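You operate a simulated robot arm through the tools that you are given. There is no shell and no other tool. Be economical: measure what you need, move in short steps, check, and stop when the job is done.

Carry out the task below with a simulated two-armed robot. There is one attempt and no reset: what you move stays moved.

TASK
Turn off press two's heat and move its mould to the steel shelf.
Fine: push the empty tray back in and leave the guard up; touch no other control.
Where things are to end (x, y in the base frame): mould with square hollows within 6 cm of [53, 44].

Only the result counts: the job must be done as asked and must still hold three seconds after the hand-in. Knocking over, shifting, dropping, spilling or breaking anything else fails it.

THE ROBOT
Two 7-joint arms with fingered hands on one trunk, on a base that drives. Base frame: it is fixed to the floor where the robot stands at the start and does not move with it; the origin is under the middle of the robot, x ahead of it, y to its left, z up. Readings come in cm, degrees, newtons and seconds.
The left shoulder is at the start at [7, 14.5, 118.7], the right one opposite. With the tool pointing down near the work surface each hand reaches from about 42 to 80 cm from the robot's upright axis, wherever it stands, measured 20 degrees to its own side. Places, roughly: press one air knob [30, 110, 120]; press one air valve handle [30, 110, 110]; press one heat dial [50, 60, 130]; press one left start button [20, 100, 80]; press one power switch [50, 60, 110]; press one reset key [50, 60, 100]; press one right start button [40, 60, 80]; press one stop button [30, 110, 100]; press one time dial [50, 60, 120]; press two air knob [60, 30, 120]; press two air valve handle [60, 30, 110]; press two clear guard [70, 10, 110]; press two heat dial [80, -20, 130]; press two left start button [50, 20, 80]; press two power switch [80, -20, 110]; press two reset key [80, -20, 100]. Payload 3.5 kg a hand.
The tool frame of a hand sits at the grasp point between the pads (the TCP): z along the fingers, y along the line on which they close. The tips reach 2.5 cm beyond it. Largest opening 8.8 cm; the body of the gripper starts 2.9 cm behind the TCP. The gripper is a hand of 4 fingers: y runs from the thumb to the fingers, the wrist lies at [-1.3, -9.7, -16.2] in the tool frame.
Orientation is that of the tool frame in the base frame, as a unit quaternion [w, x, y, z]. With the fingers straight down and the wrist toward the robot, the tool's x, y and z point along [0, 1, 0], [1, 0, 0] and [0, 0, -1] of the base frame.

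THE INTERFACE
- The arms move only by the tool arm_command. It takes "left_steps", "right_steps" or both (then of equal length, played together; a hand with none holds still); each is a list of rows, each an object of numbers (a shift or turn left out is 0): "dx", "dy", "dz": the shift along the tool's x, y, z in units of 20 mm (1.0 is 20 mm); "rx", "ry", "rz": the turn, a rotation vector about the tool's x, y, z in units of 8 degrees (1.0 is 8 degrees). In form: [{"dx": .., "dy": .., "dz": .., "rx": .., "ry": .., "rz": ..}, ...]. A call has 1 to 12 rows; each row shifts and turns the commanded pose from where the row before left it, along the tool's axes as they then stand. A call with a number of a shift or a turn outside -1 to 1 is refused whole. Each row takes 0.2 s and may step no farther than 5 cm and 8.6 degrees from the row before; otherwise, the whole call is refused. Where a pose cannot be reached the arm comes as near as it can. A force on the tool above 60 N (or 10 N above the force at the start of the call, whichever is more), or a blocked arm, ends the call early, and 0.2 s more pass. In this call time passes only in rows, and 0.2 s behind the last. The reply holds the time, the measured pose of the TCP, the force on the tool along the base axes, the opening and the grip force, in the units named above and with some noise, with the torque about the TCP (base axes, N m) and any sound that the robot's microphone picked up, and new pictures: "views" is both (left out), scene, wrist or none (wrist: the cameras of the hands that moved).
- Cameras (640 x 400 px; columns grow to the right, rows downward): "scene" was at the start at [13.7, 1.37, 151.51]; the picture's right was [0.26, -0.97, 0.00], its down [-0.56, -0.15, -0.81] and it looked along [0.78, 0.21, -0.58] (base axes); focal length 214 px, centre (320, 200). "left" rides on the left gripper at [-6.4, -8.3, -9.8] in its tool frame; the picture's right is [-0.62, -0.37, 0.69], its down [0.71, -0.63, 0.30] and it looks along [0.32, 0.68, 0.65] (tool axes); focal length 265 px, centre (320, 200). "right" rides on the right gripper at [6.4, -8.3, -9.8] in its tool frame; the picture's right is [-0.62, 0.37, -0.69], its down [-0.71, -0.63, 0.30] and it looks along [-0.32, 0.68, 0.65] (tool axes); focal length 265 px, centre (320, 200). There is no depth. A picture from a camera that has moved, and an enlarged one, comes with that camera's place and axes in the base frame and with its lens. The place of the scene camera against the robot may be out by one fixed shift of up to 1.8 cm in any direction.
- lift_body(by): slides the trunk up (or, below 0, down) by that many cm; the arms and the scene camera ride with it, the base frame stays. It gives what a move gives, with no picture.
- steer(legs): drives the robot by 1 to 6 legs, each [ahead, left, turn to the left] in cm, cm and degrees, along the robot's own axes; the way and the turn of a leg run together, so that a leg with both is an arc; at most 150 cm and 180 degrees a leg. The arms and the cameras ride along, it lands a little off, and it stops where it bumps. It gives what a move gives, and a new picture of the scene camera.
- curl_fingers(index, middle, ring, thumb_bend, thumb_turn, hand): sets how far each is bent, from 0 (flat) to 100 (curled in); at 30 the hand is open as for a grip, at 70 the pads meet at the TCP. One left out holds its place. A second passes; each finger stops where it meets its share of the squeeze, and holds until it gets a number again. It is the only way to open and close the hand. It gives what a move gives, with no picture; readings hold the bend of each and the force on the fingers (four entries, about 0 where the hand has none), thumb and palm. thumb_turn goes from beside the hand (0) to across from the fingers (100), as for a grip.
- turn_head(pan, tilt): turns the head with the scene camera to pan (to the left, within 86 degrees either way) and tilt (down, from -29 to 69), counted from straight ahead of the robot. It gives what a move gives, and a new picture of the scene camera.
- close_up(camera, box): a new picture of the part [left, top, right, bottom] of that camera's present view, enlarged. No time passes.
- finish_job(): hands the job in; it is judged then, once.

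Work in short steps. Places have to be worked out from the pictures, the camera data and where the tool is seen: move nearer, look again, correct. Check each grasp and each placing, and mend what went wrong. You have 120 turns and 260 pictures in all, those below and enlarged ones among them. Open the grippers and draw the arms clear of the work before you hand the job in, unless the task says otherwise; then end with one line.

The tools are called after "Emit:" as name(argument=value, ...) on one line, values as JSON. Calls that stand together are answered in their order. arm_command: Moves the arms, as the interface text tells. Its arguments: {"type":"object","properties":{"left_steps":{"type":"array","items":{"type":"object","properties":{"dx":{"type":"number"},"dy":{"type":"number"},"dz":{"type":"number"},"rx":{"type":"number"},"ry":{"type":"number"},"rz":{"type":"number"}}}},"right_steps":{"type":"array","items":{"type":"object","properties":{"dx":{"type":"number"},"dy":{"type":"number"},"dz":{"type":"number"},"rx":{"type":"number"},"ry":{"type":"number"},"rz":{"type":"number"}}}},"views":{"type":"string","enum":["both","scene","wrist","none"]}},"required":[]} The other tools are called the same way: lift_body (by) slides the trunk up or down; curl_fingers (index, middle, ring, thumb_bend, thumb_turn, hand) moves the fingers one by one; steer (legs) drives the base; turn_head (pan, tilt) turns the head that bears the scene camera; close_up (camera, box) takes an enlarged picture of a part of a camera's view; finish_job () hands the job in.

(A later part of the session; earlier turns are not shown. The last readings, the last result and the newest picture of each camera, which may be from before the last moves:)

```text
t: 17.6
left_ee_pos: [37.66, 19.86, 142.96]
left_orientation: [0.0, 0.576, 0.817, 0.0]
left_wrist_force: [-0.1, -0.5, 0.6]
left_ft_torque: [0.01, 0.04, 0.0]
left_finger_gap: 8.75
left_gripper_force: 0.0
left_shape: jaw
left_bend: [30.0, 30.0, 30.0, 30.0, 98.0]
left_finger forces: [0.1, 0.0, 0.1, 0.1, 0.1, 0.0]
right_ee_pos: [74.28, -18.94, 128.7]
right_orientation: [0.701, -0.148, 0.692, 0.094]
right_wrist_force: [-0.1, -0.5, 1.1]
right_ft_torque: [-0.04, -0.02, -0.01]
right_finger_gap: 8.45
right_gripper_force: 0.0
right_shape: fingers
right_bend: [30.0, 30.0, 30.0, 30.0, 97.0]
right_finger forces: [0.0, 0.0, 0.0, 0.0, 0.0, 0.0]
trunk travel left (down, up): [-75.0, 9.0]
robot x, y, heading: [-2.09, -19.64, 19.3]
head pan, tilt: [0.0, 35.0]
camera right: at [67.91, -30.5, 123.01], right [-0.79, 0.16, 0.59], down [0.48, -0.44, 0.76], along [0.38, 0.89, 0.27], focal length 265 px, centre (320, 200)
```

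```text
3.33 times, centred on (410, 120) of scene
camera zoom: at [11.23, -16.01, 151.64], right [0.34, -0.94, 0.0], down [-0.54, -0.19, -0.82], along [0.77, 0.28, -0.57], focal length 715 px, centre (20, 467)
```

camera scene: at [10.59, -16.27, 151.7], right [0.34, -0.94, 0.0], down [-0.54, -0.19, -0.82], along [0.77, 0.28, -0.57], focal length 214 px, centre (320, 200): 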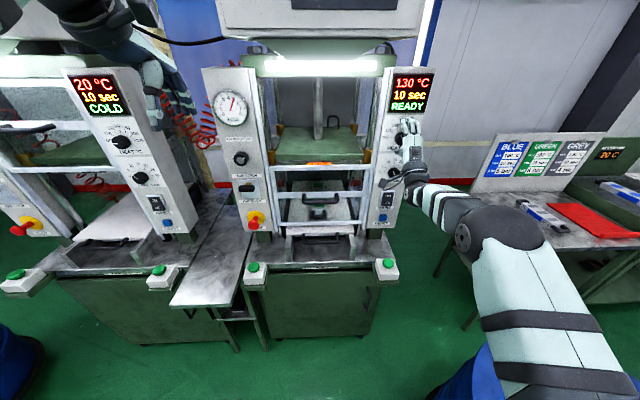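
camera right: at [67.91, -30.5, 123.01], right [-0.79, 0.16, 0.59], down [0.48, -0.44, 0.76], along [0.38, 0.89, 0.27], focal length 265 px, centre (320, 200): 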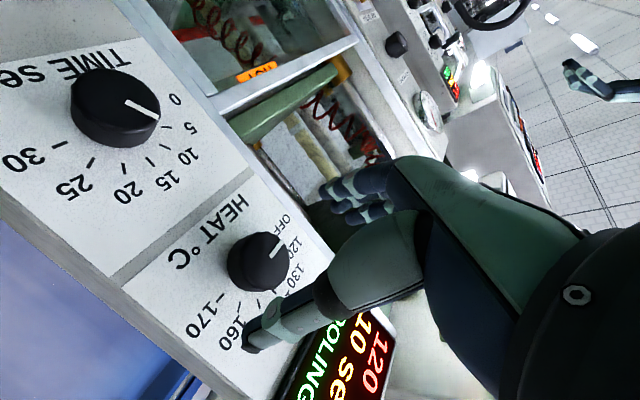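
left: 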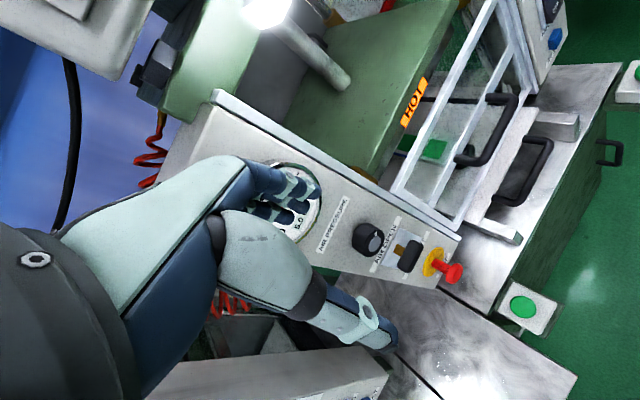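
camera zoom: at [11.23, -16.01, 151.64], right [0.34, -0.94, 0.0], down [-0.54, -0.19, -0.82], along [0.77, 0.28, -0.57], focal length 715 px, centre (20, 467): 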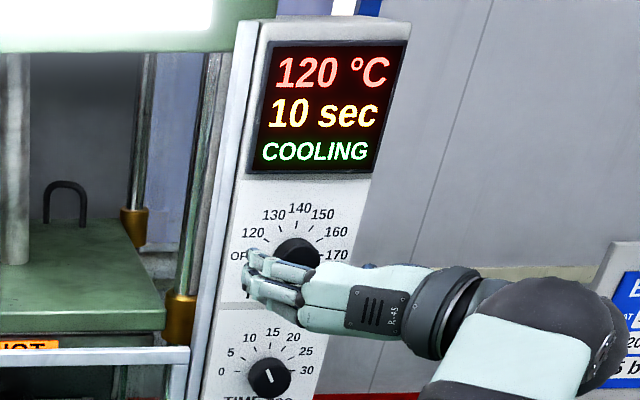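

The dial looks near OFF; I retract more to see it unobstructed.

Emit:
arm_command(right_steps=[{"dz": -1, "dy": -0.9}, {"dz": -1, "dy": -0.9}, {"dz": -1, "dy": -0.9}, {"dz": -1, "dy": -0.9}], views="wrist")

Emit:
close_up(camera="scene", box=[375, 110, 435, 190])

```text
t: 18.6
left_ee_pos: [37.73, 19.64, 143.02]
left_orientation: [-0.002, 0.576, 0.817, 0.001]
left_wrist_force: [0.1, 0.3, -0.3]
left_ft_torque: [0.03, -0.01, -0.02]
left_finger_gap: 8.78
left_gripper_force: 0.1
left_shape: jaw
left_bend: [30.0, 30.0, 30.0, 30.0, 98.0]
left_finger forces: [0.0, 0.1, 0.0, 0.0, 0.1, 0.0]
right_ee_pos: [69.36, -28.66, 129.31]
right_orientation: [0.701, -0.148, 0.692, 0.094]
right_wrist_force: [0.1, -0.2, 0.0]
right_ft_torque: [-0.03, 0.0, 0.04]
right_finger_gap: 8.42
right_gripper_force: 0.1
right_shape: fingers
right_bend: [30.0, 30.0, 30.0, 30.0, 97.0]
right_finger forces: [0.0, 0.0, 0.0, 0.0, 0.1, 0.1]
trunk travel left (down, up): [-75.0, 9.0]
robot x, y, heading: [-2.12, -19.66, 19.5]
head pan, tilt: [0.0, 35.0]
camera right: at [62.91, -40.07, 123.52], right [-0.79, 0.16, 0.59], down [0.48, -0.44, 0.76], along [0.38, 0.89, 0.27], focal length 265 px, centre (320, 200)
```

right: 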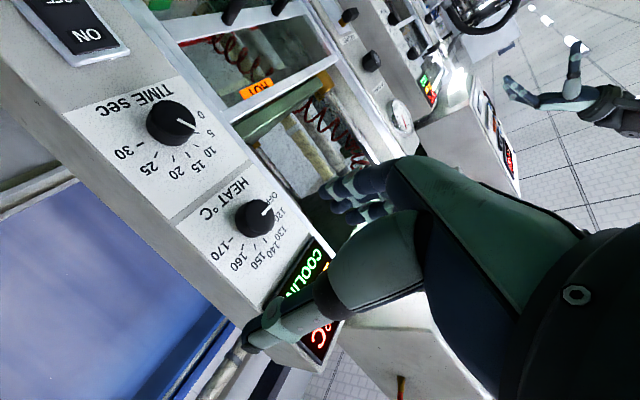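

```text
5.00 times, centred on (405, 150) of scene
camera zoom: at [11.23, -16.14, 151.64], right [0.34, -0.94, 0.0], down [-0.54, -0.19, -0.82], along [0.77, 0.28, -0.57], focal length 1072 px, centre (-105, 450)
```

zoom: 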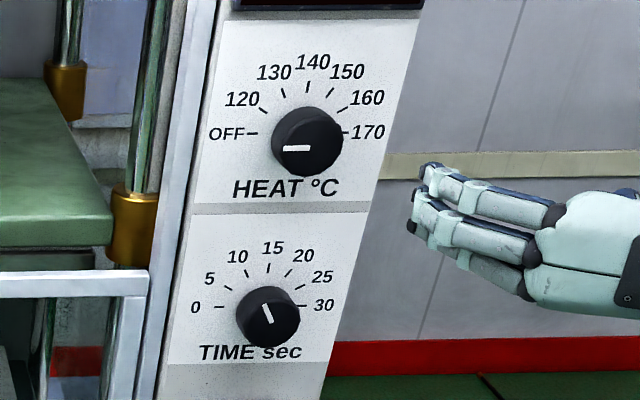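

Heat pointer is at OFF. Now the guard: its handle bar is near (68,6,107). I roll the right hand back upright while drawing back a little.

Emit:
arm_command(right_steps=[{"rz": 1, "dz": -0.2}, {"rz": 1, "dz": -0.2}, {"rz": 1, "dz": -0.2}, {"rz": 1, "dz": -0.2}, {"rz": 1, "dz": -0.2}, {"rz": 1, "dz": -0.2}, {"rz": 1, "dz": -0.2}, {"rz": 1, "dz": -0.2}, {"rz": 1}, {"rz": 1}, {"rz": 1}, {"rz": 1}], views="none")

Emit:
arm_command(right_steps=[{"dx": 1, "dy": -0.9}, {"dx": 1, "dy": -0.9}, {"dx": 1, "dy": -0.9}, {"dx": 1, "dy": -0.9}, {"dx": 1, "dy": -0.9}, {"dx": 1, "dy": -0.9}, {"dx": 1, "dy": -0.9}, {"dx": 1, "dy": -0.9}, {"dx": 1, "dy": -0.9}, {"dx": 1, "dy": -0.9}, {"dx": 1, "dy": -0.9}, {"dx": 1, "dy": -0.9}])

```text
t: 21.2
left_ee_pos: [37.68, 19.84, 143.01]
left_orientation: [0.0, 0.576, 0.817, 0.0]
left_wrist_force: [0.4, -0.2, 0.5]
left_ft_torque: [-0.03, 0.01, -0.02]
left_finger_gap: 8.77
left_gripper_force: 0.0
left_shape: jaw
left_bend: [30.0, 30.0, 30.0, 30.0, 98.0]
left_finger forces: [0.0, 0.0, 0.0, 0.0, 0.0, 0.0]
right_ee_pos: [66.34, -29.56, 129.09]
right_orientation: [0.398, 0.416, 0.571, 0.584]
right_wrist_force: [0.3, -0.1, -0.2]
right_ft_torque: [0.01, 0.03, 0.01]
right_finger_gap: 8.47
right_gripper_force: 0.1
right_shape: fingers
right_bend: [30.0, 30.0, 30.0, 30.0, 97.0]
right_finger forces: [0.0, 0.0, 0.0, 0.0, 0.1, 0.0]
trunk travel left (down, up): [-75.0, 9.0]
robot x, y, heading: [-1.9, -19.83, 19.6]
head pan, tilt: [0.0, 35.0]
```

```text
t: 23.8
left_ee_pos: [37.84, 19.87, 142.95]
left_orientation: [0.0, 0.577, 0.817, -0.001]
left_wrist_force: [0.0, 0.0, 0.0]
left_ft_torque: [-0.01, -0.02, -0.01]
left_finger_gap: 8.76
left_gripper_force: 0.0
left_shape: jaw
left_bend: [30.0, 30.0, 30.0, 30.0, 98.0]
left_finger forces: [0.1, 0.0, 0.0, 0.1, 0.0, 0.1]
right_ee_pos: [57.99, -6.31, 108.41]
right_orientation: [0.399, 0.415, 0.572, 0.584]
right_wrist_force: [0.2, -0.5, -1.0]
right_ft_torque: [0.03, 0.01, -0.01]
right_finger_gap: 8.45
right_gripper_force: 0.1
right_shape: fingers
right_bend: [30.0, 30.0, 30.0, 30.0, 97.0]
right_finger forces: [0.0, 0.1, 0.0, 0.1, 0.0, 0.0]
trunk travel left (down, up): [-75.0, 9.0]
robot x, y, heading: [-2.16, -19.97, 19.6]
head pan, tilt: [0.0, 35.0]
camera scene: at [11.28, -15.91, 151.63], right [0.34, -0.94, 0.0], down [-0.54, -0.19, -0.82], along [0.77, 0.27, -0.57], focal length 214 px, centre (320, 200)
camera right: at [46.33, -3.16, 100.31], right [-0.44, -0.83, 0.35], down [0.52, -0.55, -0.65], along [0.73, -0.1, 0.67], focal length 265 px, centre (320, 200)
```

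scene: 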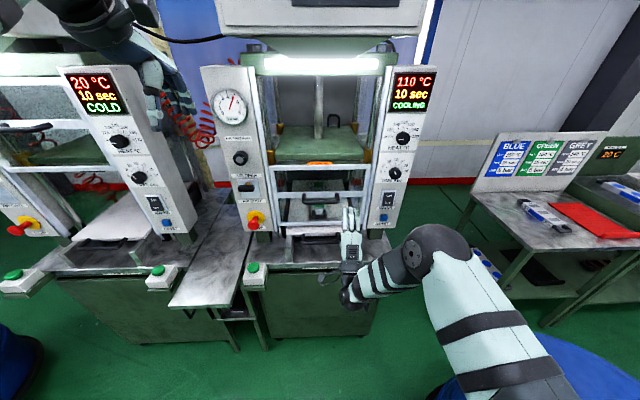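
right: 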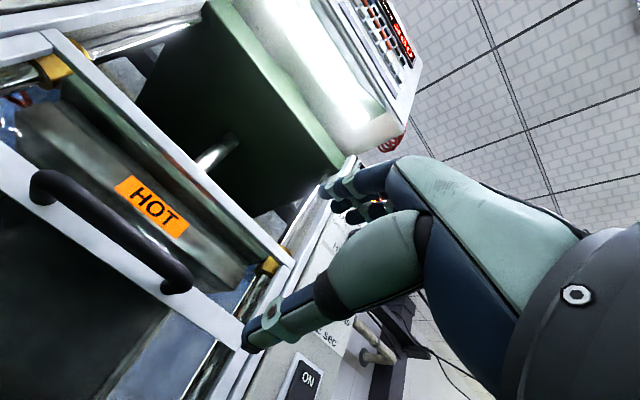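

Handle centre triangulates to (68.2,5.8,105.7). Align laterally/height, then advance onto it.

Emit:
arm_command(right_steps=[{"dx": 1, "dy": -0.35}, {"dx": 1, "dy": -0.35}, {"dx": 1, "dy": -0.35}, {"dx": 0.95, "dy": -0.3}, {"dz": 1}, {"dz": 1}, {"dz": 1}, {"dz": 1}])

Emit:
close_up(camera="scene", box=[240, 140, 400, 260])

```text
t: 25.6
left_ee_pos: [37.86, 19.82, 142.95]
left_orientation: [0.0, 0.576, 0.817, -0.001]
left_wrist_force: [-0.4, -0.1, -0.6]
left_ft_torque: [-0.03, 0.0, 0.01]
left_finger_gap: 8.78
left_gripper_force: 0.1
left_shape: jaw
left_bend: [30.0, 30.0, 30.0, 30.0, 98.0]
left_finger forces: [0.0, 0.0, 0.0, 0.0, 0.0, 0.0]
right_ee_pos: [63.04, 4.06, 105.83]
right_orientation: [0.399, 0.416, 0.572, 0.583]
right_wrist_force: [0.4, -0.1, -0.2]
right_ft_torque: [0.0, -0.01, -0.01]
right_finger_gap: 8.44
right_gripper_force: 0.1
right_shape: fingers
right_bend: [30.0, 30.0, 30.0, 30.0, 97.0]
right_finger forces: [0.0, 0.0, 0.1, 0.1, 0.0, 0.0]
trunk travel left (down, up): [-75.0, 9.0]
robot x, y, heading: [-1.95, -19.25, 19.7]
head pan, tilt: [0.0, 35.0]
camera scene: at [11.32, -15.98, 151.63], right [0.34, -0.94, 0.0], down [-0.54, -0.19, -0.82], along [0.77, 0.28, -0.57], focal length 214 px, centre (320, 200)
camera right: at [51.43, 7.16, 97.78], right [-0.44, -0.83, 0.35], down [0.52, -0.55, -0.65], along [0.73, -0.1, 0.67], focal length 265 px, centre (320, 200)
```

scene: 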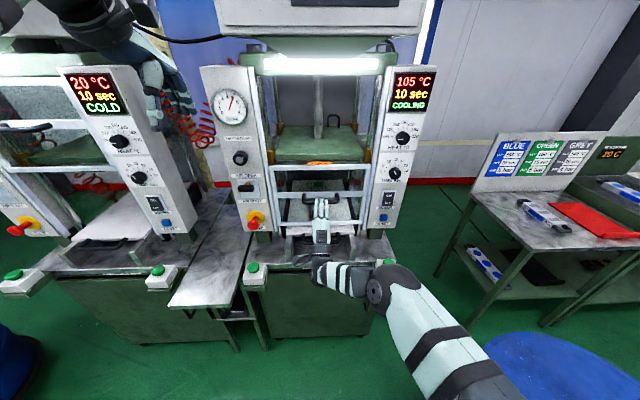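
right: 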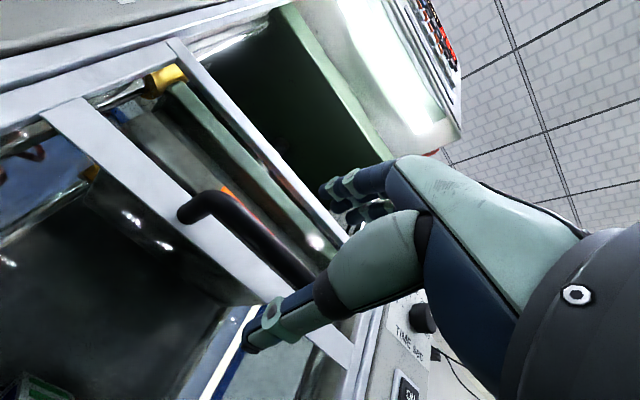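

```text
3.33 times, centred on (320, 200) of scene
camera zoom: at [11.32, -15.98, 151.63], right [0.34, -0.94, 0.0], down [-0.54, -0.19, -0.82], along [0.77, 0.28, -0.57], focal length 715 px, centre (320, 200)
```

zoom: 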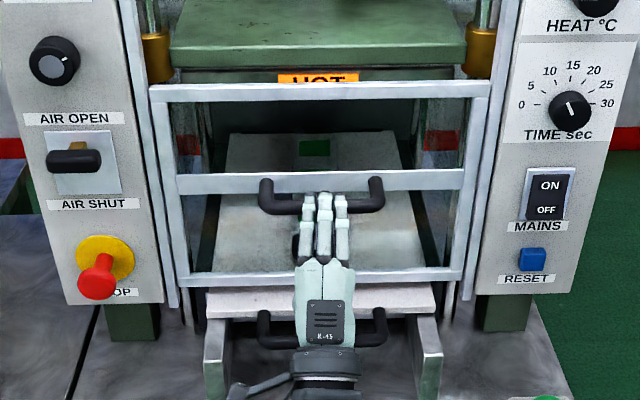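

Bar lies centrally ahead; advance 4.8 cm and grip.

Emit:
arm_command(right_steps=[{"dz": 0.8}, {"dz": 0.8}, {"dz": 0.8}], views="wrist")

Emit:
curl_fingers(hand="right", index=75, middle=75, ring=75, thumb_bend=75)

Emit:
close_up(camera="right", box=[160, 120, 480, 400])

```text
t: 26.4
left_ee_pos: [37.77, 19.87, 142.9]
left_orientation: [-0.001, 0.577, 0.817, 0.0]
left_wrist_force: [0.4, 0.3, 0.1]
left_ft_torque: [-0.02, -0.03, -0.05]
left_finger_gap: 8.76
left_gripper_force: 0.0
left_shape: jaw
left_bend: [30.0, 30.0, 30.0, 30.0, 98.0]
left_finger forces: [0.0, 0.1, 0.0, 0.0, 0.0, 0.0]
right_ee_pos: [67.26, 5.53, 105.71]
right_orientation: [0.399, 0.416, 0.572, 0.583]
right_wrist_force: [0.2, 0.6, -0.1]
right_ft_torque: [0.01, 0.03, -0.03]
right_finger_gap: 8.43
right_gripper_force: 0.0
right_shape: fingers
right_bend: [30.0, 30.0, 30.0, 30.0, 97.0]
right_finger forces: [0.0, 0.1, 0.0, 0.0, 0.1, 0.0]
trunk travel left (down, up): [-75.0, 9.0]
robot x, y, heading: [-1.93, -19.95, 19.5]
head pan, tilt: [0.0, 35.0]
camera right: at [55.72, 8.63, 97.76], right [-0.44, -0.83, 0.35], down [0.52, -0.55, -0.65], along [0.73, -0.1, 0.67], focal length 265 px, centre (320, 200)
```

right: 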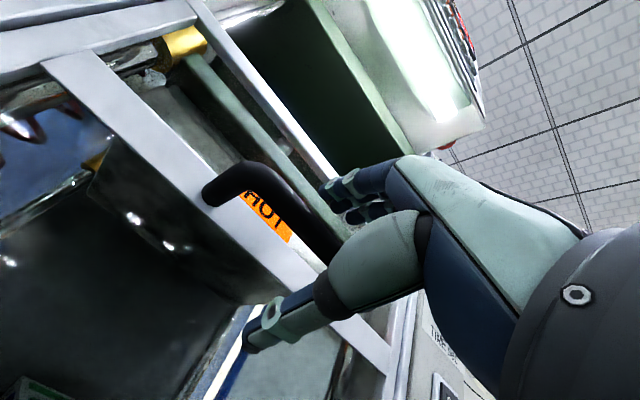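

```text
t: 27.4
left_ee_pos: [37.66, 19.89, 142.95]
left_orientation: [0.0, 0.576, 0.817, 0.0]
left_wrist_force: [0.9, 0.2, 0.0]
left_ft_torque: [-0.01, 0.01, 0.0]
left_finger_gap: 8.74
left_gripper_force: 0.1
left_shape: jaw
left_bend: [30.0, 30.0, 30.0, 30.0, 98.0]
left_finger forces: [0.0, 0.1, 0.1, 0.0, 0.0, 0.1]
right_ee_pos: [67.43, 5.54, 106.37]
right_orientation: [0.402, 0.414, 0.569, 0.586]
right_wrist_force: [19.1, 7.4, 24.4]
right_ft_torque: [-0.25, -0.29, 0.18]
right_finger_gap: 0.42
right_gripper_force: 19.8
right_shape: fingers
right_bend: [72.0, 63.0, 62.0, 71.0, 97.0]
right_finger forces: [12.6, 11.2, 11.8, 0.1, 4.4, 0.1]
trunk travel left (down, up): [-75.0, 9.0]
robot x, y, heading: [-2.26, -19.56, 19.6]
head pan, tilt: [0.0, 35.0]
```

```text
1.43 times, centred on (320, 260) of right
camera zoom: at [55.97, 8.67, 98.22], right [-0.45, -0.83, 0.34], down [0.53, -0.55, -0.65], along [0.72, -0.11, 0.68], focal length 379 px, centre (320, 114)
```

zoom: 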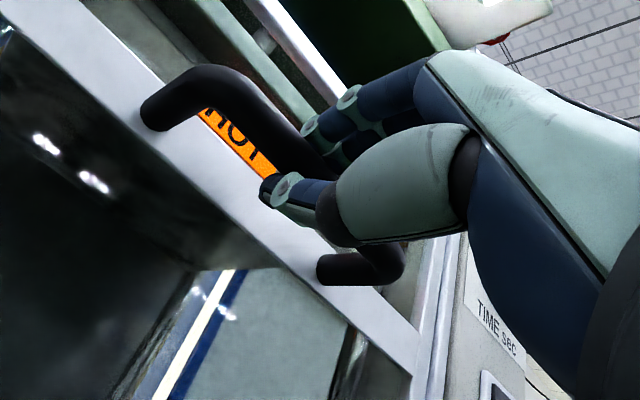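

Bar is held. Lift the guard ~10 cm and check.

Emit:
arm_command(right_steps=[{"dy": 0.8}, {"dy": 0.8}, {"dy": 0.8}, {"dy": 0.8}, {"dy": 0.8}, {"dy": 0.8}], views="scene")

```text
t: 28.8
left_ee_pos: [38.08, 20.26, 142.8]
left_orientation: [-0.001, 0.576, 0.817, -0.002]
left_wrist_force: [-0.9, 0.3, 0.0]
left_ft_torque: [0.01, -0.02, -0.02]
left_finger_gap: 8.76
left_gripper_force: 0.0
left_shape: jaw
left_bend: [30.0, 30.0, 30.0, 30.0, 98.0]
left_finger forces: [0.0, 0.0, 0.1, 0.1, 0.0, 0.0]
right_ee_pos: [67.71, 5.52, 115.25]
right_orientation: [0.4, 0.416, 0.573, 0.582]
right_wrist_force: [9.5, 7.8, -0.8]
right_ft_torque: [-0.17, -0.04, 0.16]
right_finger_gap: 0.3
right_gripper_force: 14.1
right_shape: fingers
right_bend: [74.0, 72.0, 71.0, 67.0, 97.0]
right_finger forces: [6.6, 5.5, 5.5, 0.1, 10.3, 0.1]
trunk travel left (down, up): [-75.0, 9.0]
robot x, y, heading: [-1.92, -19.55, 19.5]
head pan, tilt: [0.0, 35.0]
camera scene: at [11.64, -15.67, 151.59], right [0.34, -0.94, 0.0], down [-0.54, -0.19, -0.82], along [0.77, 0.27, -0.58], focal length 214 px, centre (320, 200)
```

scene: 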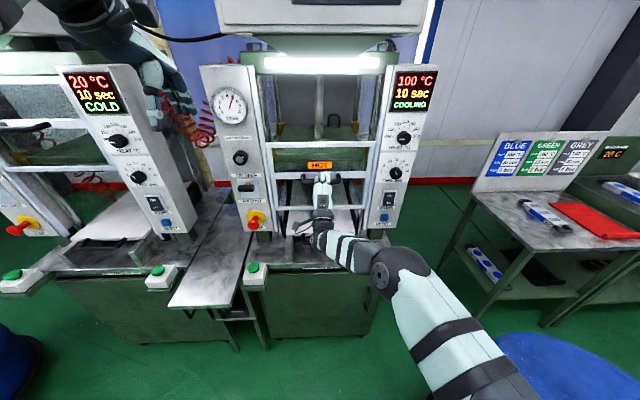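

The guard follows. Lift on.

Emit:
arm_command(right_steps=[{"dy": 0.75}, {"dy": 0.75}, {"dy": 0.75}, {"dy": 0.75}, {"dy": 0.75}, {"dy": 0.75}, {"dy": 0.75}, {"dy": 0.75}, {"dy": 0.75}, {"dy": 0.75}], views="scene")

Emit:
close_up(camera="scene", box=[240, 60, 420, 260])

```text
t: 31.0
left_ee_pos: [37.95, 20.57, 142.73]
left_orientation: [0.0, 0.576, 0.817, -0.002]
left_wrist_force: [-0.2, -1.2, 0.2]
left_ft_torque: [0.02, 0.03, -0.01]
left_finger_gap: 8.75
left_gripper_force: 0.2
left_shape: jaw
left_bend: [30.0, 30.0, 30.0, 30.0, 98.0]
left_finger forces: [0.0, 0.1, 0.0, 0.0, 0.0, 0.0]
right_ee_pos: [67.9, 5.42, 130.1]
right_orientation: [0.4, 0.414, 0.574, 0.582]
right_wrist_force: [4.8, 15.8, -2.1]
right_ft_torque: [-0.19, -0.01, 0.27]
right_finger_gap: 0.28
right_gripper_force: 14.1
right_shape: fingers
right_bend: [74.0, 72.0, 71.0, 67.0, 96.0]
right_finger forces: [5.7, 5.1, 5.3, 0.0, 11.3, 0.0]
trunk travel left (down, up): [-75.0, 9.0]
robot x, y, heading: [-2.34, -19.63, 19.3]
head pan, tilt: [0.0, 35.0]
camera scene: at [11.49, -15.32, 151.59], right [0.34, -0.94, 0.0], down [-0.54, -0.2, -0.82], along [0.77, 0.27, -0.58], focal length 214 px, centre (320, 200)
```

scene: 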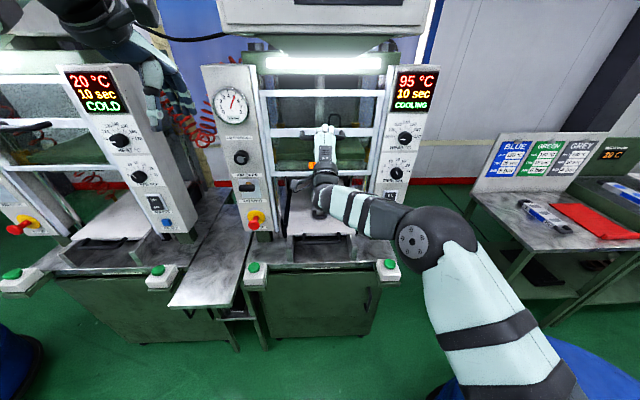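

```text
2.00 times, centred on (330, 160) of scene
camera zoom: at [11.49, -15.32, 151.59], right [0.34, -0.94, 0.0], down [-0.54, -0.2, -0.82], along [0.77, 0.27, -0.58], focal length 429 px, centre (300, 280)
```

zoom: 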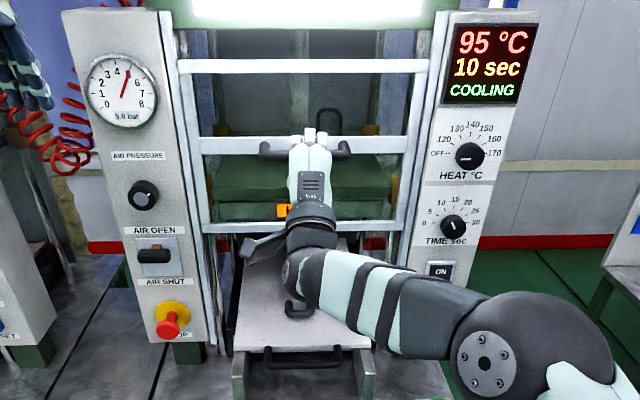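

Guard bottom now above the work area; raise on toward its upper stop.

Emit:
arm_command(right_steps=[{"dy": 0.6}, {"dy": 0.6}, {"dy": 0.6}, {"dy": 0.6}, {"dy": 0.6}, {"dy": 0.6}], views="scene")

```text
t: 32.4
left_ee_pos: [38.1, 20.1, 142.83]
left_orientation: [0.0, 0.577, 0.817, -0.002]
left_wrist_force: [-1.0, 0.2, 0.0]
left_ft_torque: [-0.01, -0.02, -0.01]
left_finger_gap: 8.77
left_gripper_force: 0.1
left_shape: jaw
left_bend: [30.0, 30.0, 30.0, 30.0, 98.0]
left_finger forces: [0.0, 0.0, 0.0, 0.0, 0.1, 0.0]
right_ee_pos: [68.22, 5.12, 136.21]
right_orientation: [0.395, 0.417, 0.583, 0.575]
right_wrist_force: [-14.6, -0.4, -40.4]
right_ft_torque: [-0.42, 0.66, 0.17]
right_finger_gap: 3.0
right_gripper_force: 21.4
right_shape: fingers
right_bend: [75.0, 74.0, 73.0, 45.0, 93.0]
right_finger forces: [0.0, 0.0, 0.0, 0.0, 42.5, 0.0]
trunk travel left (down, up): [-75.0, 9.0]
robot x, y, heading: [-1.56, -20.18, 19.8]
head pan, tilt: [0.0, 35.0]
camera scene: at [11.61, -15.7, 151.54], right [0.34, -0.94, 0.0], down [-0.54, -0.19, -0.82], along [0.77, 0.27, -0.58], focal length 214 px, centre (320, 200)
```

scene: 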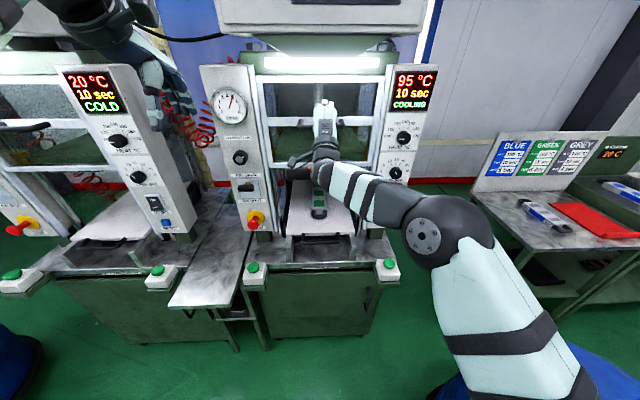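

It hit the top stop. Ease down ~1.2 cm, then open the fingers and see whether it stays.

Emit:
arm_command(right_steps=[{"dy": -0.5}, {"dy": -0.3}], views="none")

Emit:
curl_fingers(hand="right", index=30, middle=30, ring=30, thumb_bend=30)

Emit:
close_up(camera="scene", box=[240, 60, 420, 260])

```text
t: 33.0
left_ee_pos: [37.97, 20.09, 142.93]
left_orientation: [-0.001, 0.576, 0.817, -0.003]
left_wrist_force: [0.2, -0.7, -0.3]
left_ft_torque: [-0.01, 0.0, -0.02]
left_finger_gap: 8.76
left_gripper_force: 0.0
left_shape: jaw
left_bend: [30.0, 30.0, 30.0, 30.0, 98.0]
left_finger forces: [0.0, 0.1, 0.1, 0.0, 0.0, 0.1]
right_ee_pos: [68.07, 5.15, 135.38]
right_orientation: [0.396, 0.416, 0.578, 0.58]
right_wrist_force: [-9.3, 2.3, -25.2]
right_ft_torque: [-0.21, 0.41, 0.09]
right_finger_gap: 1.98
right_gripper_force: 13.4
right_shape: fingers
right_bend: [75.0, 74.0, 73.0, 52.0, 93.0]
right_finger forces: [0.1, 0.1, 0.0, 0.0, 26.7, 0.0]
trunk travel left (down, up): [-75.0, 9.0]
robot x, y, heading: [-1.6, -19.94, 19.5]
head pan, tilt: [0.0, 35.0]
```

```text
t: 34.0
left_ee_pos: [37.85, 19.82, 143.08]
left_orientation: [0.0, 0.577, 0.817, 0.0]
left_wrist_force: [0.7, 0.2, -0.5]
left_ft_torque: [0.02, 0.02, 0.0]
left_finger_gap: 8.77
left_gripper_force: 0.1
left_shape: jaw
left_bend: [30.0, 30.0, 30.0, 30.0, 98.0]
left_finger forces: [0.0, 0.0, 0.2, 0.1, 0.0, 0.0]
right_ee_pos: [67.69, 4.69, 136.03]
right_orientation: [0.4, 0.416, 0.571, 0.583]
right_wrist_force: [-0.8, 1.0, 0.4]
right_ft_torque: [-0.03, 0.02, -0.01]
right_finger_gap: 8.49
right_gripper_force: 0.0
right_shape: fingers
right_bend: [30.0, 30.0, 30.0, 30.0, 97.0]
right_finger forces: [0.0, 0.0, 0.1, 0.0, 0.1, 0.1]
trunk travel left (down, up): [-75.0, 9.0]
robot x, y, heading: [-2.17, -19.69, 19.7]
head pan, tilt: [0.0, 35.0]
```

```text
2.00 times, centred on (330, 160) of scene
camera zoom: at [11.24, -16.02, 151.64], right [0.34, -0.94, 0.0], down [-0.54, -0.19, -0.82], along [0.77, 0.28, -0.57], focal length 429 px, centre (300, 280)
```

zoom: 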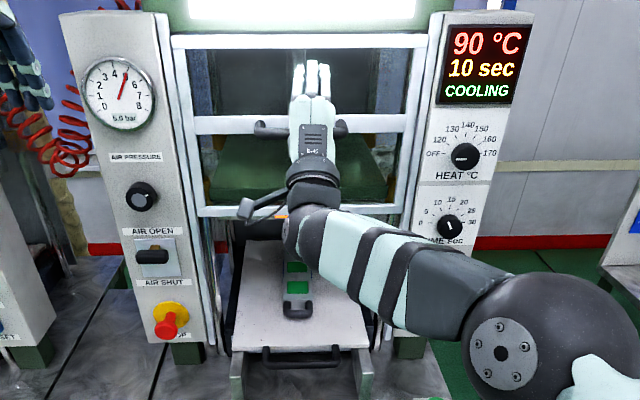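

No force on the hand and the guard hasn't dropped. Withdraw the right hand straight back then right.

Emit:
arm_command(right_steps=[{"dz": -1}, {"dz": -1}, {"dz": -1}, {"dz": -1}, {"dx": -1, "dz": -0.9}, {"dx": -1, "dz": -0.9}, {"dx": -1, "dz": -0.5}, {"dx": -1}, {"dx": -1}, {"dx": -1}, {"dx": -1}, {"dx": -1}], views="scene")

Emit:
close_up(camera="scene", box=[240, 60, 420, 260])

Emit:
close_up(camera="scene", box=[270, 170, 370, 260])

```text
t: 36.6
left_ee_pos: [37.77, 19.89, 143.04]
left_orientation: [-0.001, 0.576, 0.817, 0.0]
left_wrist_force: [-0.6, 0.3, -0.5]
left_ft_torque: [0.0, 0.0, 0.01]
left_finger_gap: 8.77
left_gripper_force: 0.0
left_shape: jaw
left_bend: [30.0, 30.0, 30.0, 30.0, 98.0]
left_finger forces: [0.1, 0.1, 0.0, 0.1, 0.1, 0.0]
right_ee_pos: [61.12, -14.59, 135.59]
right_orientation: [0.4, 0.416, 0.572, 0.583]
right_wrist_force: [-0.2, -0.2, 0.0]
right_ft_torque: [-0.03, 0.0, -0.01]
right_finger_gap: 8.47
right_gripper_force: 0.0
right_shape: fingers
right_bend: [30.0, 30.0, 30.0, 30.0, 97.0]
right_finger forces: [0.1, 0.0, 0.0, 0.0, 0.0, 0.1]
trunk travel left (down, up): [-75.0, 9.0]
robot x, y, heading: [-1.84, -19.66, 19.8]
head pan, tilt: [0.0, 35.0]
camera scene: at [11.25, -16.02, 151.63], right [0.34, -0.94, 0.0], down [-0.54, -0.19, -0.82], along [0.77, 0.28, -0.57], focal length 214 px, centre (320, 200)
```

scene: 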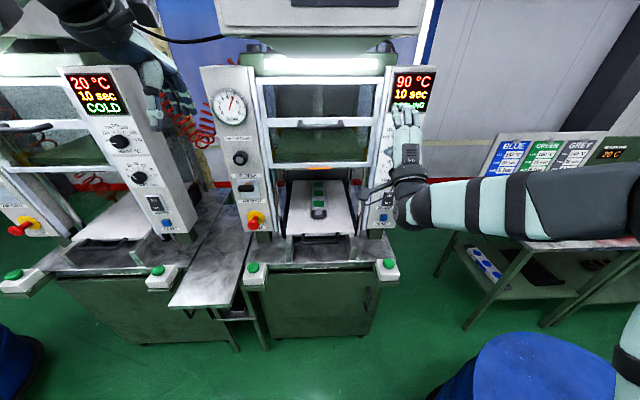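

```text
2.00 times, centred on (330, 160) of scene
camera zoom: at [11.25, -16.02, 151.63], right [0.34, -0.94, 0.0], down [-0.54, -0.19, -0.82], along [0.77, 0.28, -0.57], focal length 429 px, centre (300, 280)
```

zoom: 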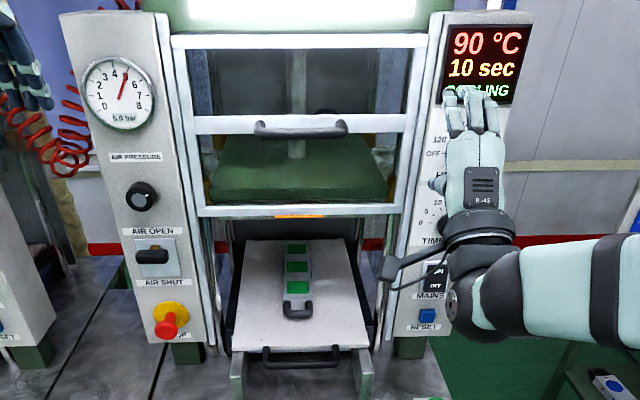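

```text
4.44 times, centred on (320, 215) of scene
camera zoom: at [11.25, -16.02, 151.63], right [0.34, -0.94, 0.0], down [-0.54, -0.19, -0.82], along [0.77, 0.28, -0.57], focal length 953 px, centre (320, 133)
```

zoom: 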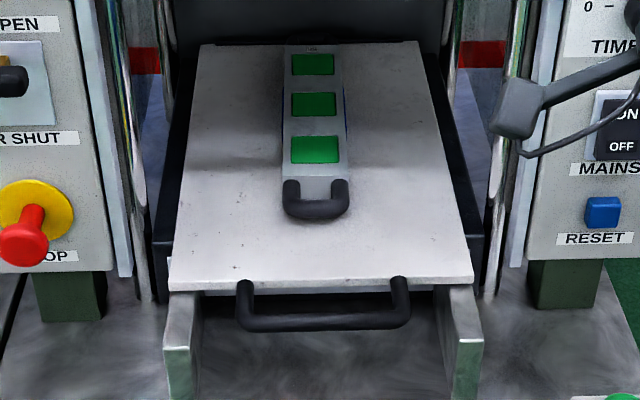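

The guard stays up by itself. Next the tray: its handle is near (66,4.5,90). I turn the right hand to point down again.

Emit:
arm_command(right_steps=[{"rx": 1}, {"rx": 1}, {"rx": 1}, {"rx": 1}, {"rx": 1}, {"rx": 1}, {"rx": 1}, {"rx": 1}, {"rx": 1}, {"rx": 1}, {"rx": 1}, {"rx": 0.25}], views="none")

Emit:
arm_command(right_steps=[{"dx": 0.7, "dz": 1}, {"dx": 0.7, "dz": 1}, {"dx": 0.7, "dz": 1}, {"dx": 0.7, "dz": 1}, {"dx": 0.7, "dz": 1}, {"dx": 0.7, "dz": 1}, {"dx": 0.7, "dz": 1}, {"dx": 0.7, "dz": 1}, {"dx": 0.7, "dz": 1}, {"dx": 0.7, "dz": 1}, {"dx": 0.6, "dz": 1}, {"dx": 0.6, "dz": 1}])

```text
t: 39.2
left_ee_pos: [37.77, 19.82, 142.87]
left_orientation: [0.0, 0.576, 0.817, 0.0]
left_wrist_force: [0.4, -0.3, 0.0]
left_ft_torque: [0.0, 0.02, -0.02]
left_finger_gap: 8.76
left_gripper_force: 0.0
left_shape: jaw
left_bend: [30.0, 30.0, 30.0, 30.0, 98.0]
left_finger forces: [0.0, 0.0, 0.1, 0.1, 0.1, 0.0]
right_ee_pos: [61.28, -14.55, 135.52]
right_orientation: [-0.012, 0.576, 0.817, 0.008]
right_wrist_force: [-0.7, -0.4, -0.2]
right_ft_torque: [-0.03, 0.01, 0.01]
right_finger_gap: 8.48
right_gripper_force: 0.0
right_shape: fingers
right_bend: [30.0, 30.0, 30.0, 30.0, 97.0]
right_finger forces: [0.0, 0.0, 0.0, 0.1, 0.0, 0.0]
trunk travel left (down, up): [-75.0, 9.0]
robot x, y, heading: [-2.22, -19.58, 19.5]
head pan, tilt: [0.0, 35.0]
```

```text
t: 41.8
left_ee_pos: [37.85, 19.93, 142.95]
left_orientation: [0.0, 0.575, 0.818, 0.0]
left_wrist_force: [-1.0, -0.1, -0.3]
left_ft_torque: [0.03, 0.02, -0.01]
left_finger_gap: 8.77
left_gripper_force: 0.2
left_shape: jaw
left_bend: [30.0, 30.0, 30.0, 30.0, 98.0]
left_finger forces: [0.1, 0.1, 0.0, 0.1, 0.0, 0.1]
right_ee_pos: [55.66, 1.79, 112.09]
right_orientation: [-0.011, 0.577, 0.817, 0.008]
right_wrist_force: [-0.1, -0.2, 0.4]
right_ft_torque: [0.03, -0.01, 0.0]
right_finger_gap: 8.51
right_gripper_force: 0.1
right_shape: fingers
right_bend: [30.0, 30.0, 30.0, 30.0, 97.0]
right_finger forces: [0.0, 0.0, 0.1, 0.0, 0.0, 0.0]
trunk travel left (down, up): [-75.0, 9.0]
robot x, y, heading: [-2.04, -19.71, 19.4]
head pan, tilt: [0.0, 35.0]
camera scene: at [11.29, -15.93, 151.63], right [0.34, -0.94, 0.0], down [-0.54, -0.19, -0.82], along [0.77, 0.27, -0.57], focal length 214 px, centre (320, 200)
camera right: at [45.67, 4.95, 122.16], right [0.56, -0.48, 0.68], down [-0.36, -0.88, -0.32], along [0.75, -0.06, -0.66], focal length 265 px, centre (320, 200)
```

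scene: 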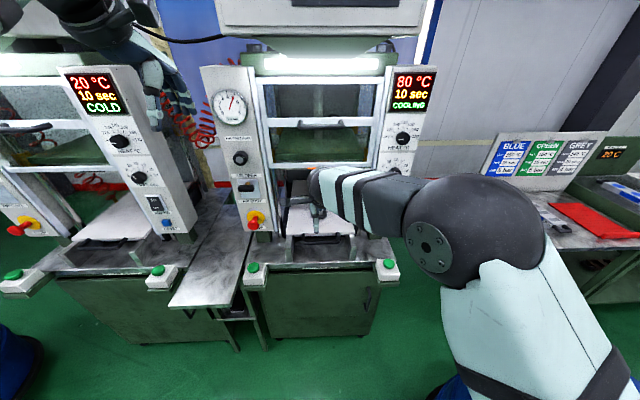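
right: 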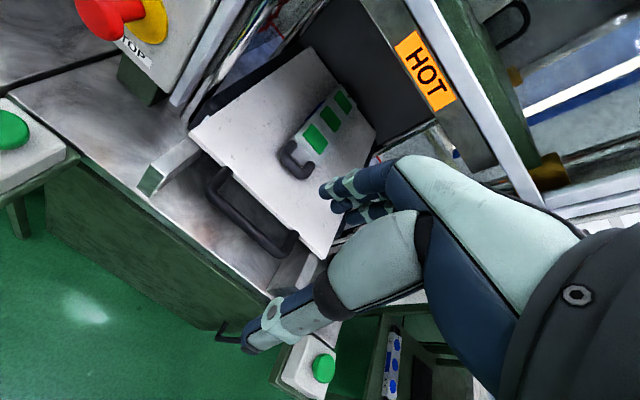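

Both views put the tray handle at (66.3,4.9,89.8). Move over it, to z≈100.

Emit:
arm_command(right_steps=[{"dy": 0.92, "dz": 0.6}, {"dy": 0.92, "dz": 0.8}, {"dy": 0.92, "dz": 1}, {"dy": 0.92, "dz": 1}, {"dy": 0.92, "dz": 1}, {"dy": 0.92, "dx": -0.3, "dz": 1}])

Emit:
close_up(camera="right", box=[100, 120, 420, 400])

```text
t: 43.2
left_ee_pos: [38.03, 19.72, 142.82]
left_orientation: [-0.002, 0.576, 0.818, -0.001]
left_wrist_force: [0.4, 0.2, -0.3]
left_ft_torque: [-0.01, 0.03, -0.02]
left_finger_gap: 8.76
left_gripper_force: 0.1
left_shape: jaw
left_bend: [30.0, 30.0, 30.0, 30.0, 98.0]
left_finger forces: [0.1, 0.1, 0.1, 0.0, 0.0, 0.0]
right_ee_pos: [66.17, 4.78, 101.23]
right_orientation: [-0.012, 0.576, 0.817, 0.007]
right_wrist_force: [-0.4, 0.7, -0.1]
right_ft_torque: [-0.02, 0.03, -0.01]
right_finger_gap: 8.49
right_gripper_force: 0.2
right_shape: fingers
right_bend: [30.0, 30.0, 30.0, 30.0, 97.0]
right_finger forces: [0.0, 0.1, 0.0, 0.0, 0.0, 0.0]
trunk travel left (down, up): [-75.0, 9.0]
robot x, y, heading: [-2.06, -19.6, 19.5]
head pan, tilt: [0.0, 35.0]
camera scene: at [11.52, -16.02, 151.62], right [0.34, -0.94, 0.0], down [-0.54, -0.19, -0.82], along [0.77, 0.28, -0.58], focal length 214 px, centre (320, 200)
camera right: at [56.2, 8.03, 111.36], right [0.56, -0.48, 0.67], down [-0.36, -0.88, -0.32], along [0.75, -0.06, -0.66], focal length 265 px, centre (320, 200)
```

scene: 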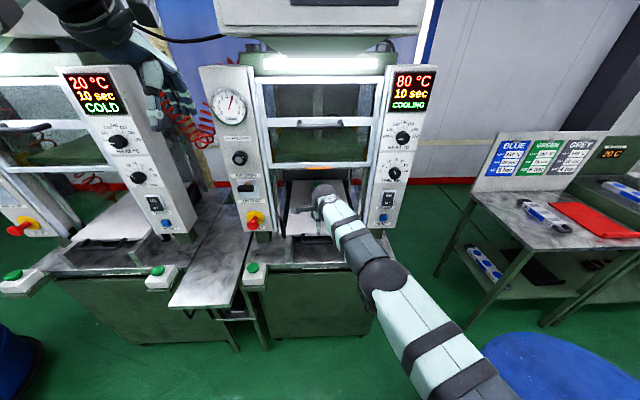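
right: 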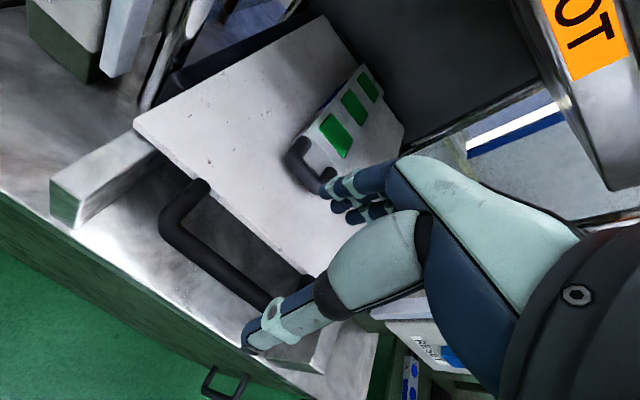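

```text
1.43 times, centred on (260, 260) of right
camera zoom: at [56.2, 8.03, 111.36], right [0.56, -0.48, 0.67], down [-0.36, -0.88, -0.32], along [0.75, -0.06, -0.66], focal length 379 px, centre (406, 114)
```

zoom: 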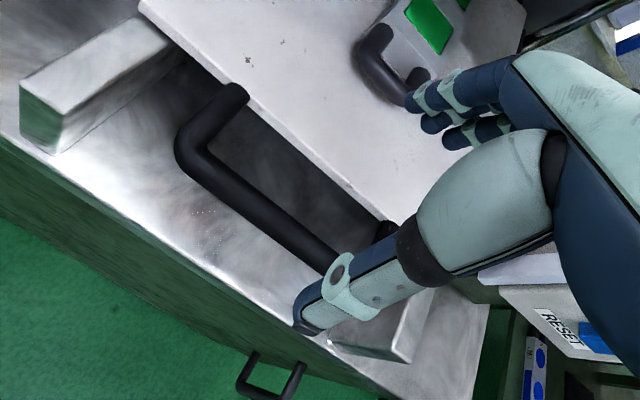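

The gap between bar and tray is only ~4 cm, so I part-close the hand to ~4 cm before lowering.

Emit:
curl_fingers(hand="right", index=52, middle=52, ring=52, thumb_bend=50)

Emit:
arm_command(right_steps=[{"dz": 0.9}, {"dz": 0.9}, {"dz": 0.9}, {"dz": 0.9}], views="wrist")

```text
t: 44.2
left_ee_pos: [37.73, 19.84, 143.05]
left_orientation: [-0.001, 0.576, 0.817, 0.0]
left_wrist_force: [-0.2, 0.5, -0.9]
left_ft_torque: [-0.01, 0.03, 0.02]
left_finger_gap: 8.75
left_gripper_force: 0.1
left_shape: jaw
left_bend: [30.0, 30.0, 30.0, 30.0, 98.0]
left_finger forces: [0.1, 0.0, 0.0, 0.1, 0.0, 0.1]
right_ee_pos: [66.02, 4.91, 101.3]
right_orientation: [-0.012, 0.577, 0.817, 0.008]
right_wrist_force: [-0.4, 0.4, 0.4]
right_ft_torque: [-0.01, -0.01, 0.04]
right_finger_gap: 3.98
right_gripper_force: 0.0
right_shape: fingers
right_bend: [52.0, 52.0, 52.0, 50.0, 97.0]
right_finger forces: [0.0, 0.1, 0.1, 0.1, 0.0, 0.1]
trunk travel left (down, up): [-75.0, 9.0]
robot x, y, heading: [-2.05, -20.01, 19.7]
head pan, tilt: [0.0, 35.0]
```

```text
t: 45.2
left_ee_pos: [37.9, 19.85, 142.94]
left_orientation: [0.0, 0.577, 0.817, 0.0]
left_wrist_force: [0.3, 0.0, -0.1]
left_ft_torque: [-0.02, 0.03, 0.01]
left_finger_gap: 8.77
left_gripper_force: 0.0
left_shape: jaw
left_bend: [30.0, 30.0, 30.0, 30.0, 98.0]
left_finger forces: [0.0, 0.0, 0.1, 0.1, 0.0, 0.0]
right_ee_pos: [65.33, 4.59, 93.98]
right_orientation: [-0.012, 0.576, 0.817, 0.009]
right_wrist_force: [-0.1, -0.2, 0.3]
right_ft_torque: [-0.02, 0.02, 0.03]
right_finger_gap: 4.03
right_gripper_force: 0.0
right_shape: fingers
right_bend: [52.0, 52.0, 52.0, 50.0, 97.0]
right_finger forces: [0.0, 0.0, 0.0, 0.0, 0.0, 0.0]
right hand out of reach, approached as far as the arm can: row 3, 4
trunk travel left (down, up): [-75.0, 9.0]
robot x, y, heading: [-1.98, -19.85, 19.7]
head pan, tilt: [0.0, 35.0]
camera right: at [55.36, 7.75, 103.94], right [0.56, -0.48, 0.67], down [-0.36, -0.88, -0.32], along [0.75, -0.06, -0.66], focal length 265 px, centre (320, 200)
```

right: 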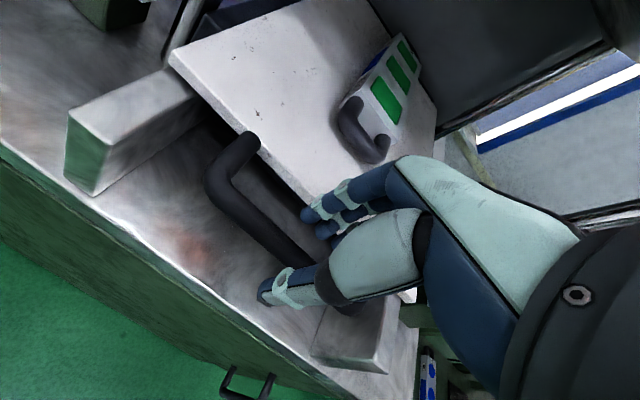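

Out of reach at this height; I raise the hand 20 cm, then lower the trunk 20 cm.

Emit:
arm_command(right_steps=[{"dz": -1, "dy": -0.1}, {"dz": -1, "dy": -0.1}, {"dz": -1, "dy": -0.1}, {"dz": -1, "dy": -0.1}, {"dz": -1, "dy": -0.1}, {"dz": -1}, {"dz": -1}, {"dz": -1}, {"dz": -1}, {"dz": -1}], views="none")

Emit:
lift_body(by=-20)

Emit:
close_up(camera="right", box=[0, 0, 640, 400])

Emit:
close_up(camera="scene", box=[0, 0, 640, 400])

```text
t: 47.4
left_ee_pos: [37.79, 19.81, 143.07]
left_orientation: [0.0, 0.576, 0.817, 0.001]
left_wrist_force: [-0.5, -0.9, -0.2]
left_ft_torque: [0.01, -0.04, 0.02]
left_finger_gap: 8.77
left_gripper_force: 0.0
left_shape: jaw
left_bend: [30.0, 30.0, 30.0, 30.0, 98.0]
left_finger forces: [0.1, 0.0, 0.0, 0.1, 0.1, 0.0]
right_ee_pos: [65.42, 3.6, 113.94]
right_orientation: [-0.011, 0.577, 0.817, 0.009]
right_wrist_force: [-0.6, 0.4, 0.2]
right_ft_torque: [-0.01, -0.01, 0.0]
right_finger_gap: 4.01
right_gripper_force: 0.1
right_shape: fingers
right_bend: [52.0, 52.0, 52.0, 50.0, 97.0]
right_finger forces: [0.0, 0.1, 0.1, 0.0, 0.1, 0.0]
right hand out of reach, approached as far as the arm can: row 4, 5
trunk travel left (down, up): [-75.0, 9.0]
robot x, y, heading: [-1.97, -19.66, 19.9]
head pan, tilt: [0.0, 35.0]
```

```text
t: 49.6
left_ee_pos: [37.81, 19.79, 122.91]
left_orientation: [0.0, 0.577, 0.817, 0.0]
left_wrist_force: [-0.1, 0.4, -0.1]
left_ft_torque: [0.0, -0.03, 0.01]
left_finger_gap: 8.76
left_gripper_force: 0.1
left_shape: jaw
left_bend: [30.0, 30.0, 30.0, 30.0, 98.0]
left_finger forces: [0.0, 0.0, 0.0, 0.1, 0.0, 0.1]
right_ee_pos: [65.34, 3.65, 93.81]
right_orientation: [-0.012, 0.576, 0.817, 0.008]
right_wrist_force: [0.6, 1.4, 0.1]
right_ft_torque: [0.03, 0.03, -0.01]
right_finger_gap: 4.02
right_gripper_force: 0.1
right_shape: fingers
right_bend: [52.0, 52.0, 52.0, 50.0, 97.0]
right_finger forces: [0.0, 0.1, 0.0, 0.0, 0.0, 0.1]
trunk travel left (down, up): [-55.0, 29.0]
robot x, y, heading: [-1.72, -19.67, 19.9]
head pan, tilt: [0.0, 35.0]
```

```text
1.00 times, centred on (320, 200) of right (not enlarged: the box is as wide or as high as the picture)
camera zoom: at [55.37, 6.74, 104.0], right [0.56, -0.48, 0.68], down [-0.36, -0.88, -0.32], along [0.75, -0.06, -0.66], focal length 265 px, centre (320, 200)
```

zoom: 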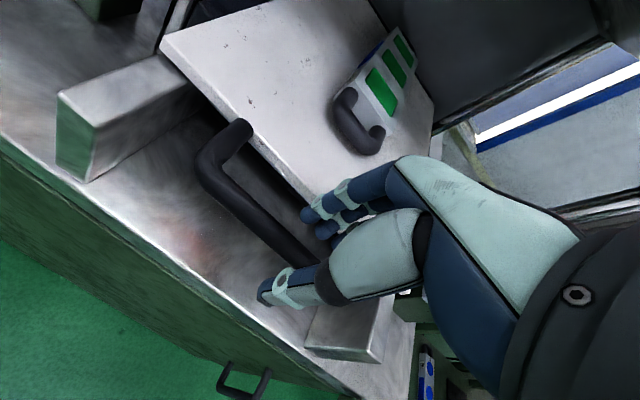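

```text
1.00 times, centred on (320, 200) of scene (not enlarged: the box is as wide or as high as the picture)
camera zoom: at [11.25, -16.0, 131.64], right [0.34, -0.94, 0.0], down [-0.54, -0.19, -0.82], along [0.77, 0.28, -0.57], focal length 214 px, centre (320, 200)
```

zoom: 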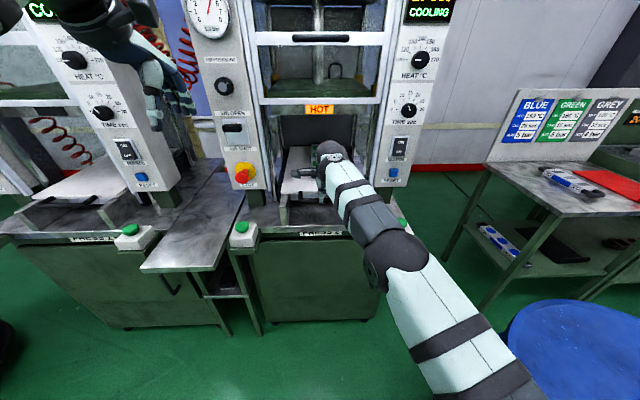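

Align slightly (forward 0.7, left 1.2 cm) and lower 3.8 cm around the bar.

Emit:
arm_command(right_steps=[{"dx": 0.6, "dy": 0.35}, {"dz": 0.65}, {"dz": 0.65}, {"dz": 0.6}], views="wrist")

```text
t: 50.6
left_ee_pos: [37.74, 19.81, 122.98]
left_orientation: [0.0, 0.576, 0.817, 0.0]
left_wrist_force: [0.4, -0.3, 0.1]
left_ft_torque: [0.0, 0.02, -0.02]
left_finger_gap: 8.75
left_gripper_force: 0.1
left_shape: jaw
left_bend: [30.0, 30.0, 30.0, 30.0, 98.0]
left_finger forces: [0.0, 0.0, 0.0, 0.1, 0.0, 0.1]
right_ee_pos: [64.7, 5.01, 89.92]
right_orientation: [-0.012, 0.577, 0.817, 0.008]
right_wrist_force: [0.3, -0.1, 0.0]
right_ft_torque: [-0.03, 0.01, 0.02]
right_finger_gap: 4.01
right_gripper_force: 0.6
right_shape: fingers
right_bend: [51.0, 52.0, 52.0, 50.0, 97.0]
right_finger forces: [0.5, 0.1, 0.0, 0.1, 0.0, 0.0]
right hand out of reach, approached as far as the arm can: row 1
trunk travel left (down, up): [-55.0, 29.0]
robot x, y, heading: [-2.37, -19.62, 19.7]
head pan, tilt: [0.0, 35.0]
camera right: at [54.74, 7.97, 100.06], right [0.56, -0.48, 0.68], down [-0.36, -0.88, -0.32], along [0.75, -0.06, -0.66], focal length 265 px, centre (320, 200)
```

right: 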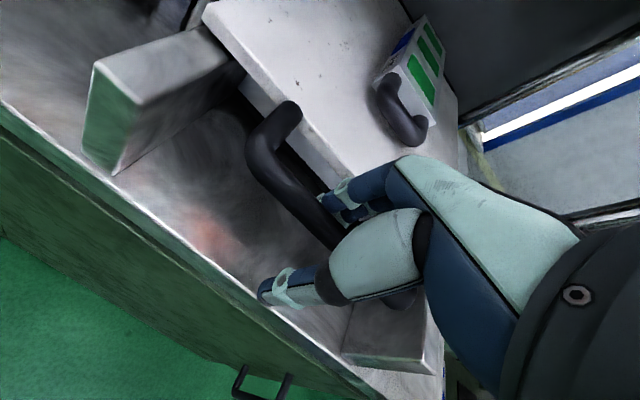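

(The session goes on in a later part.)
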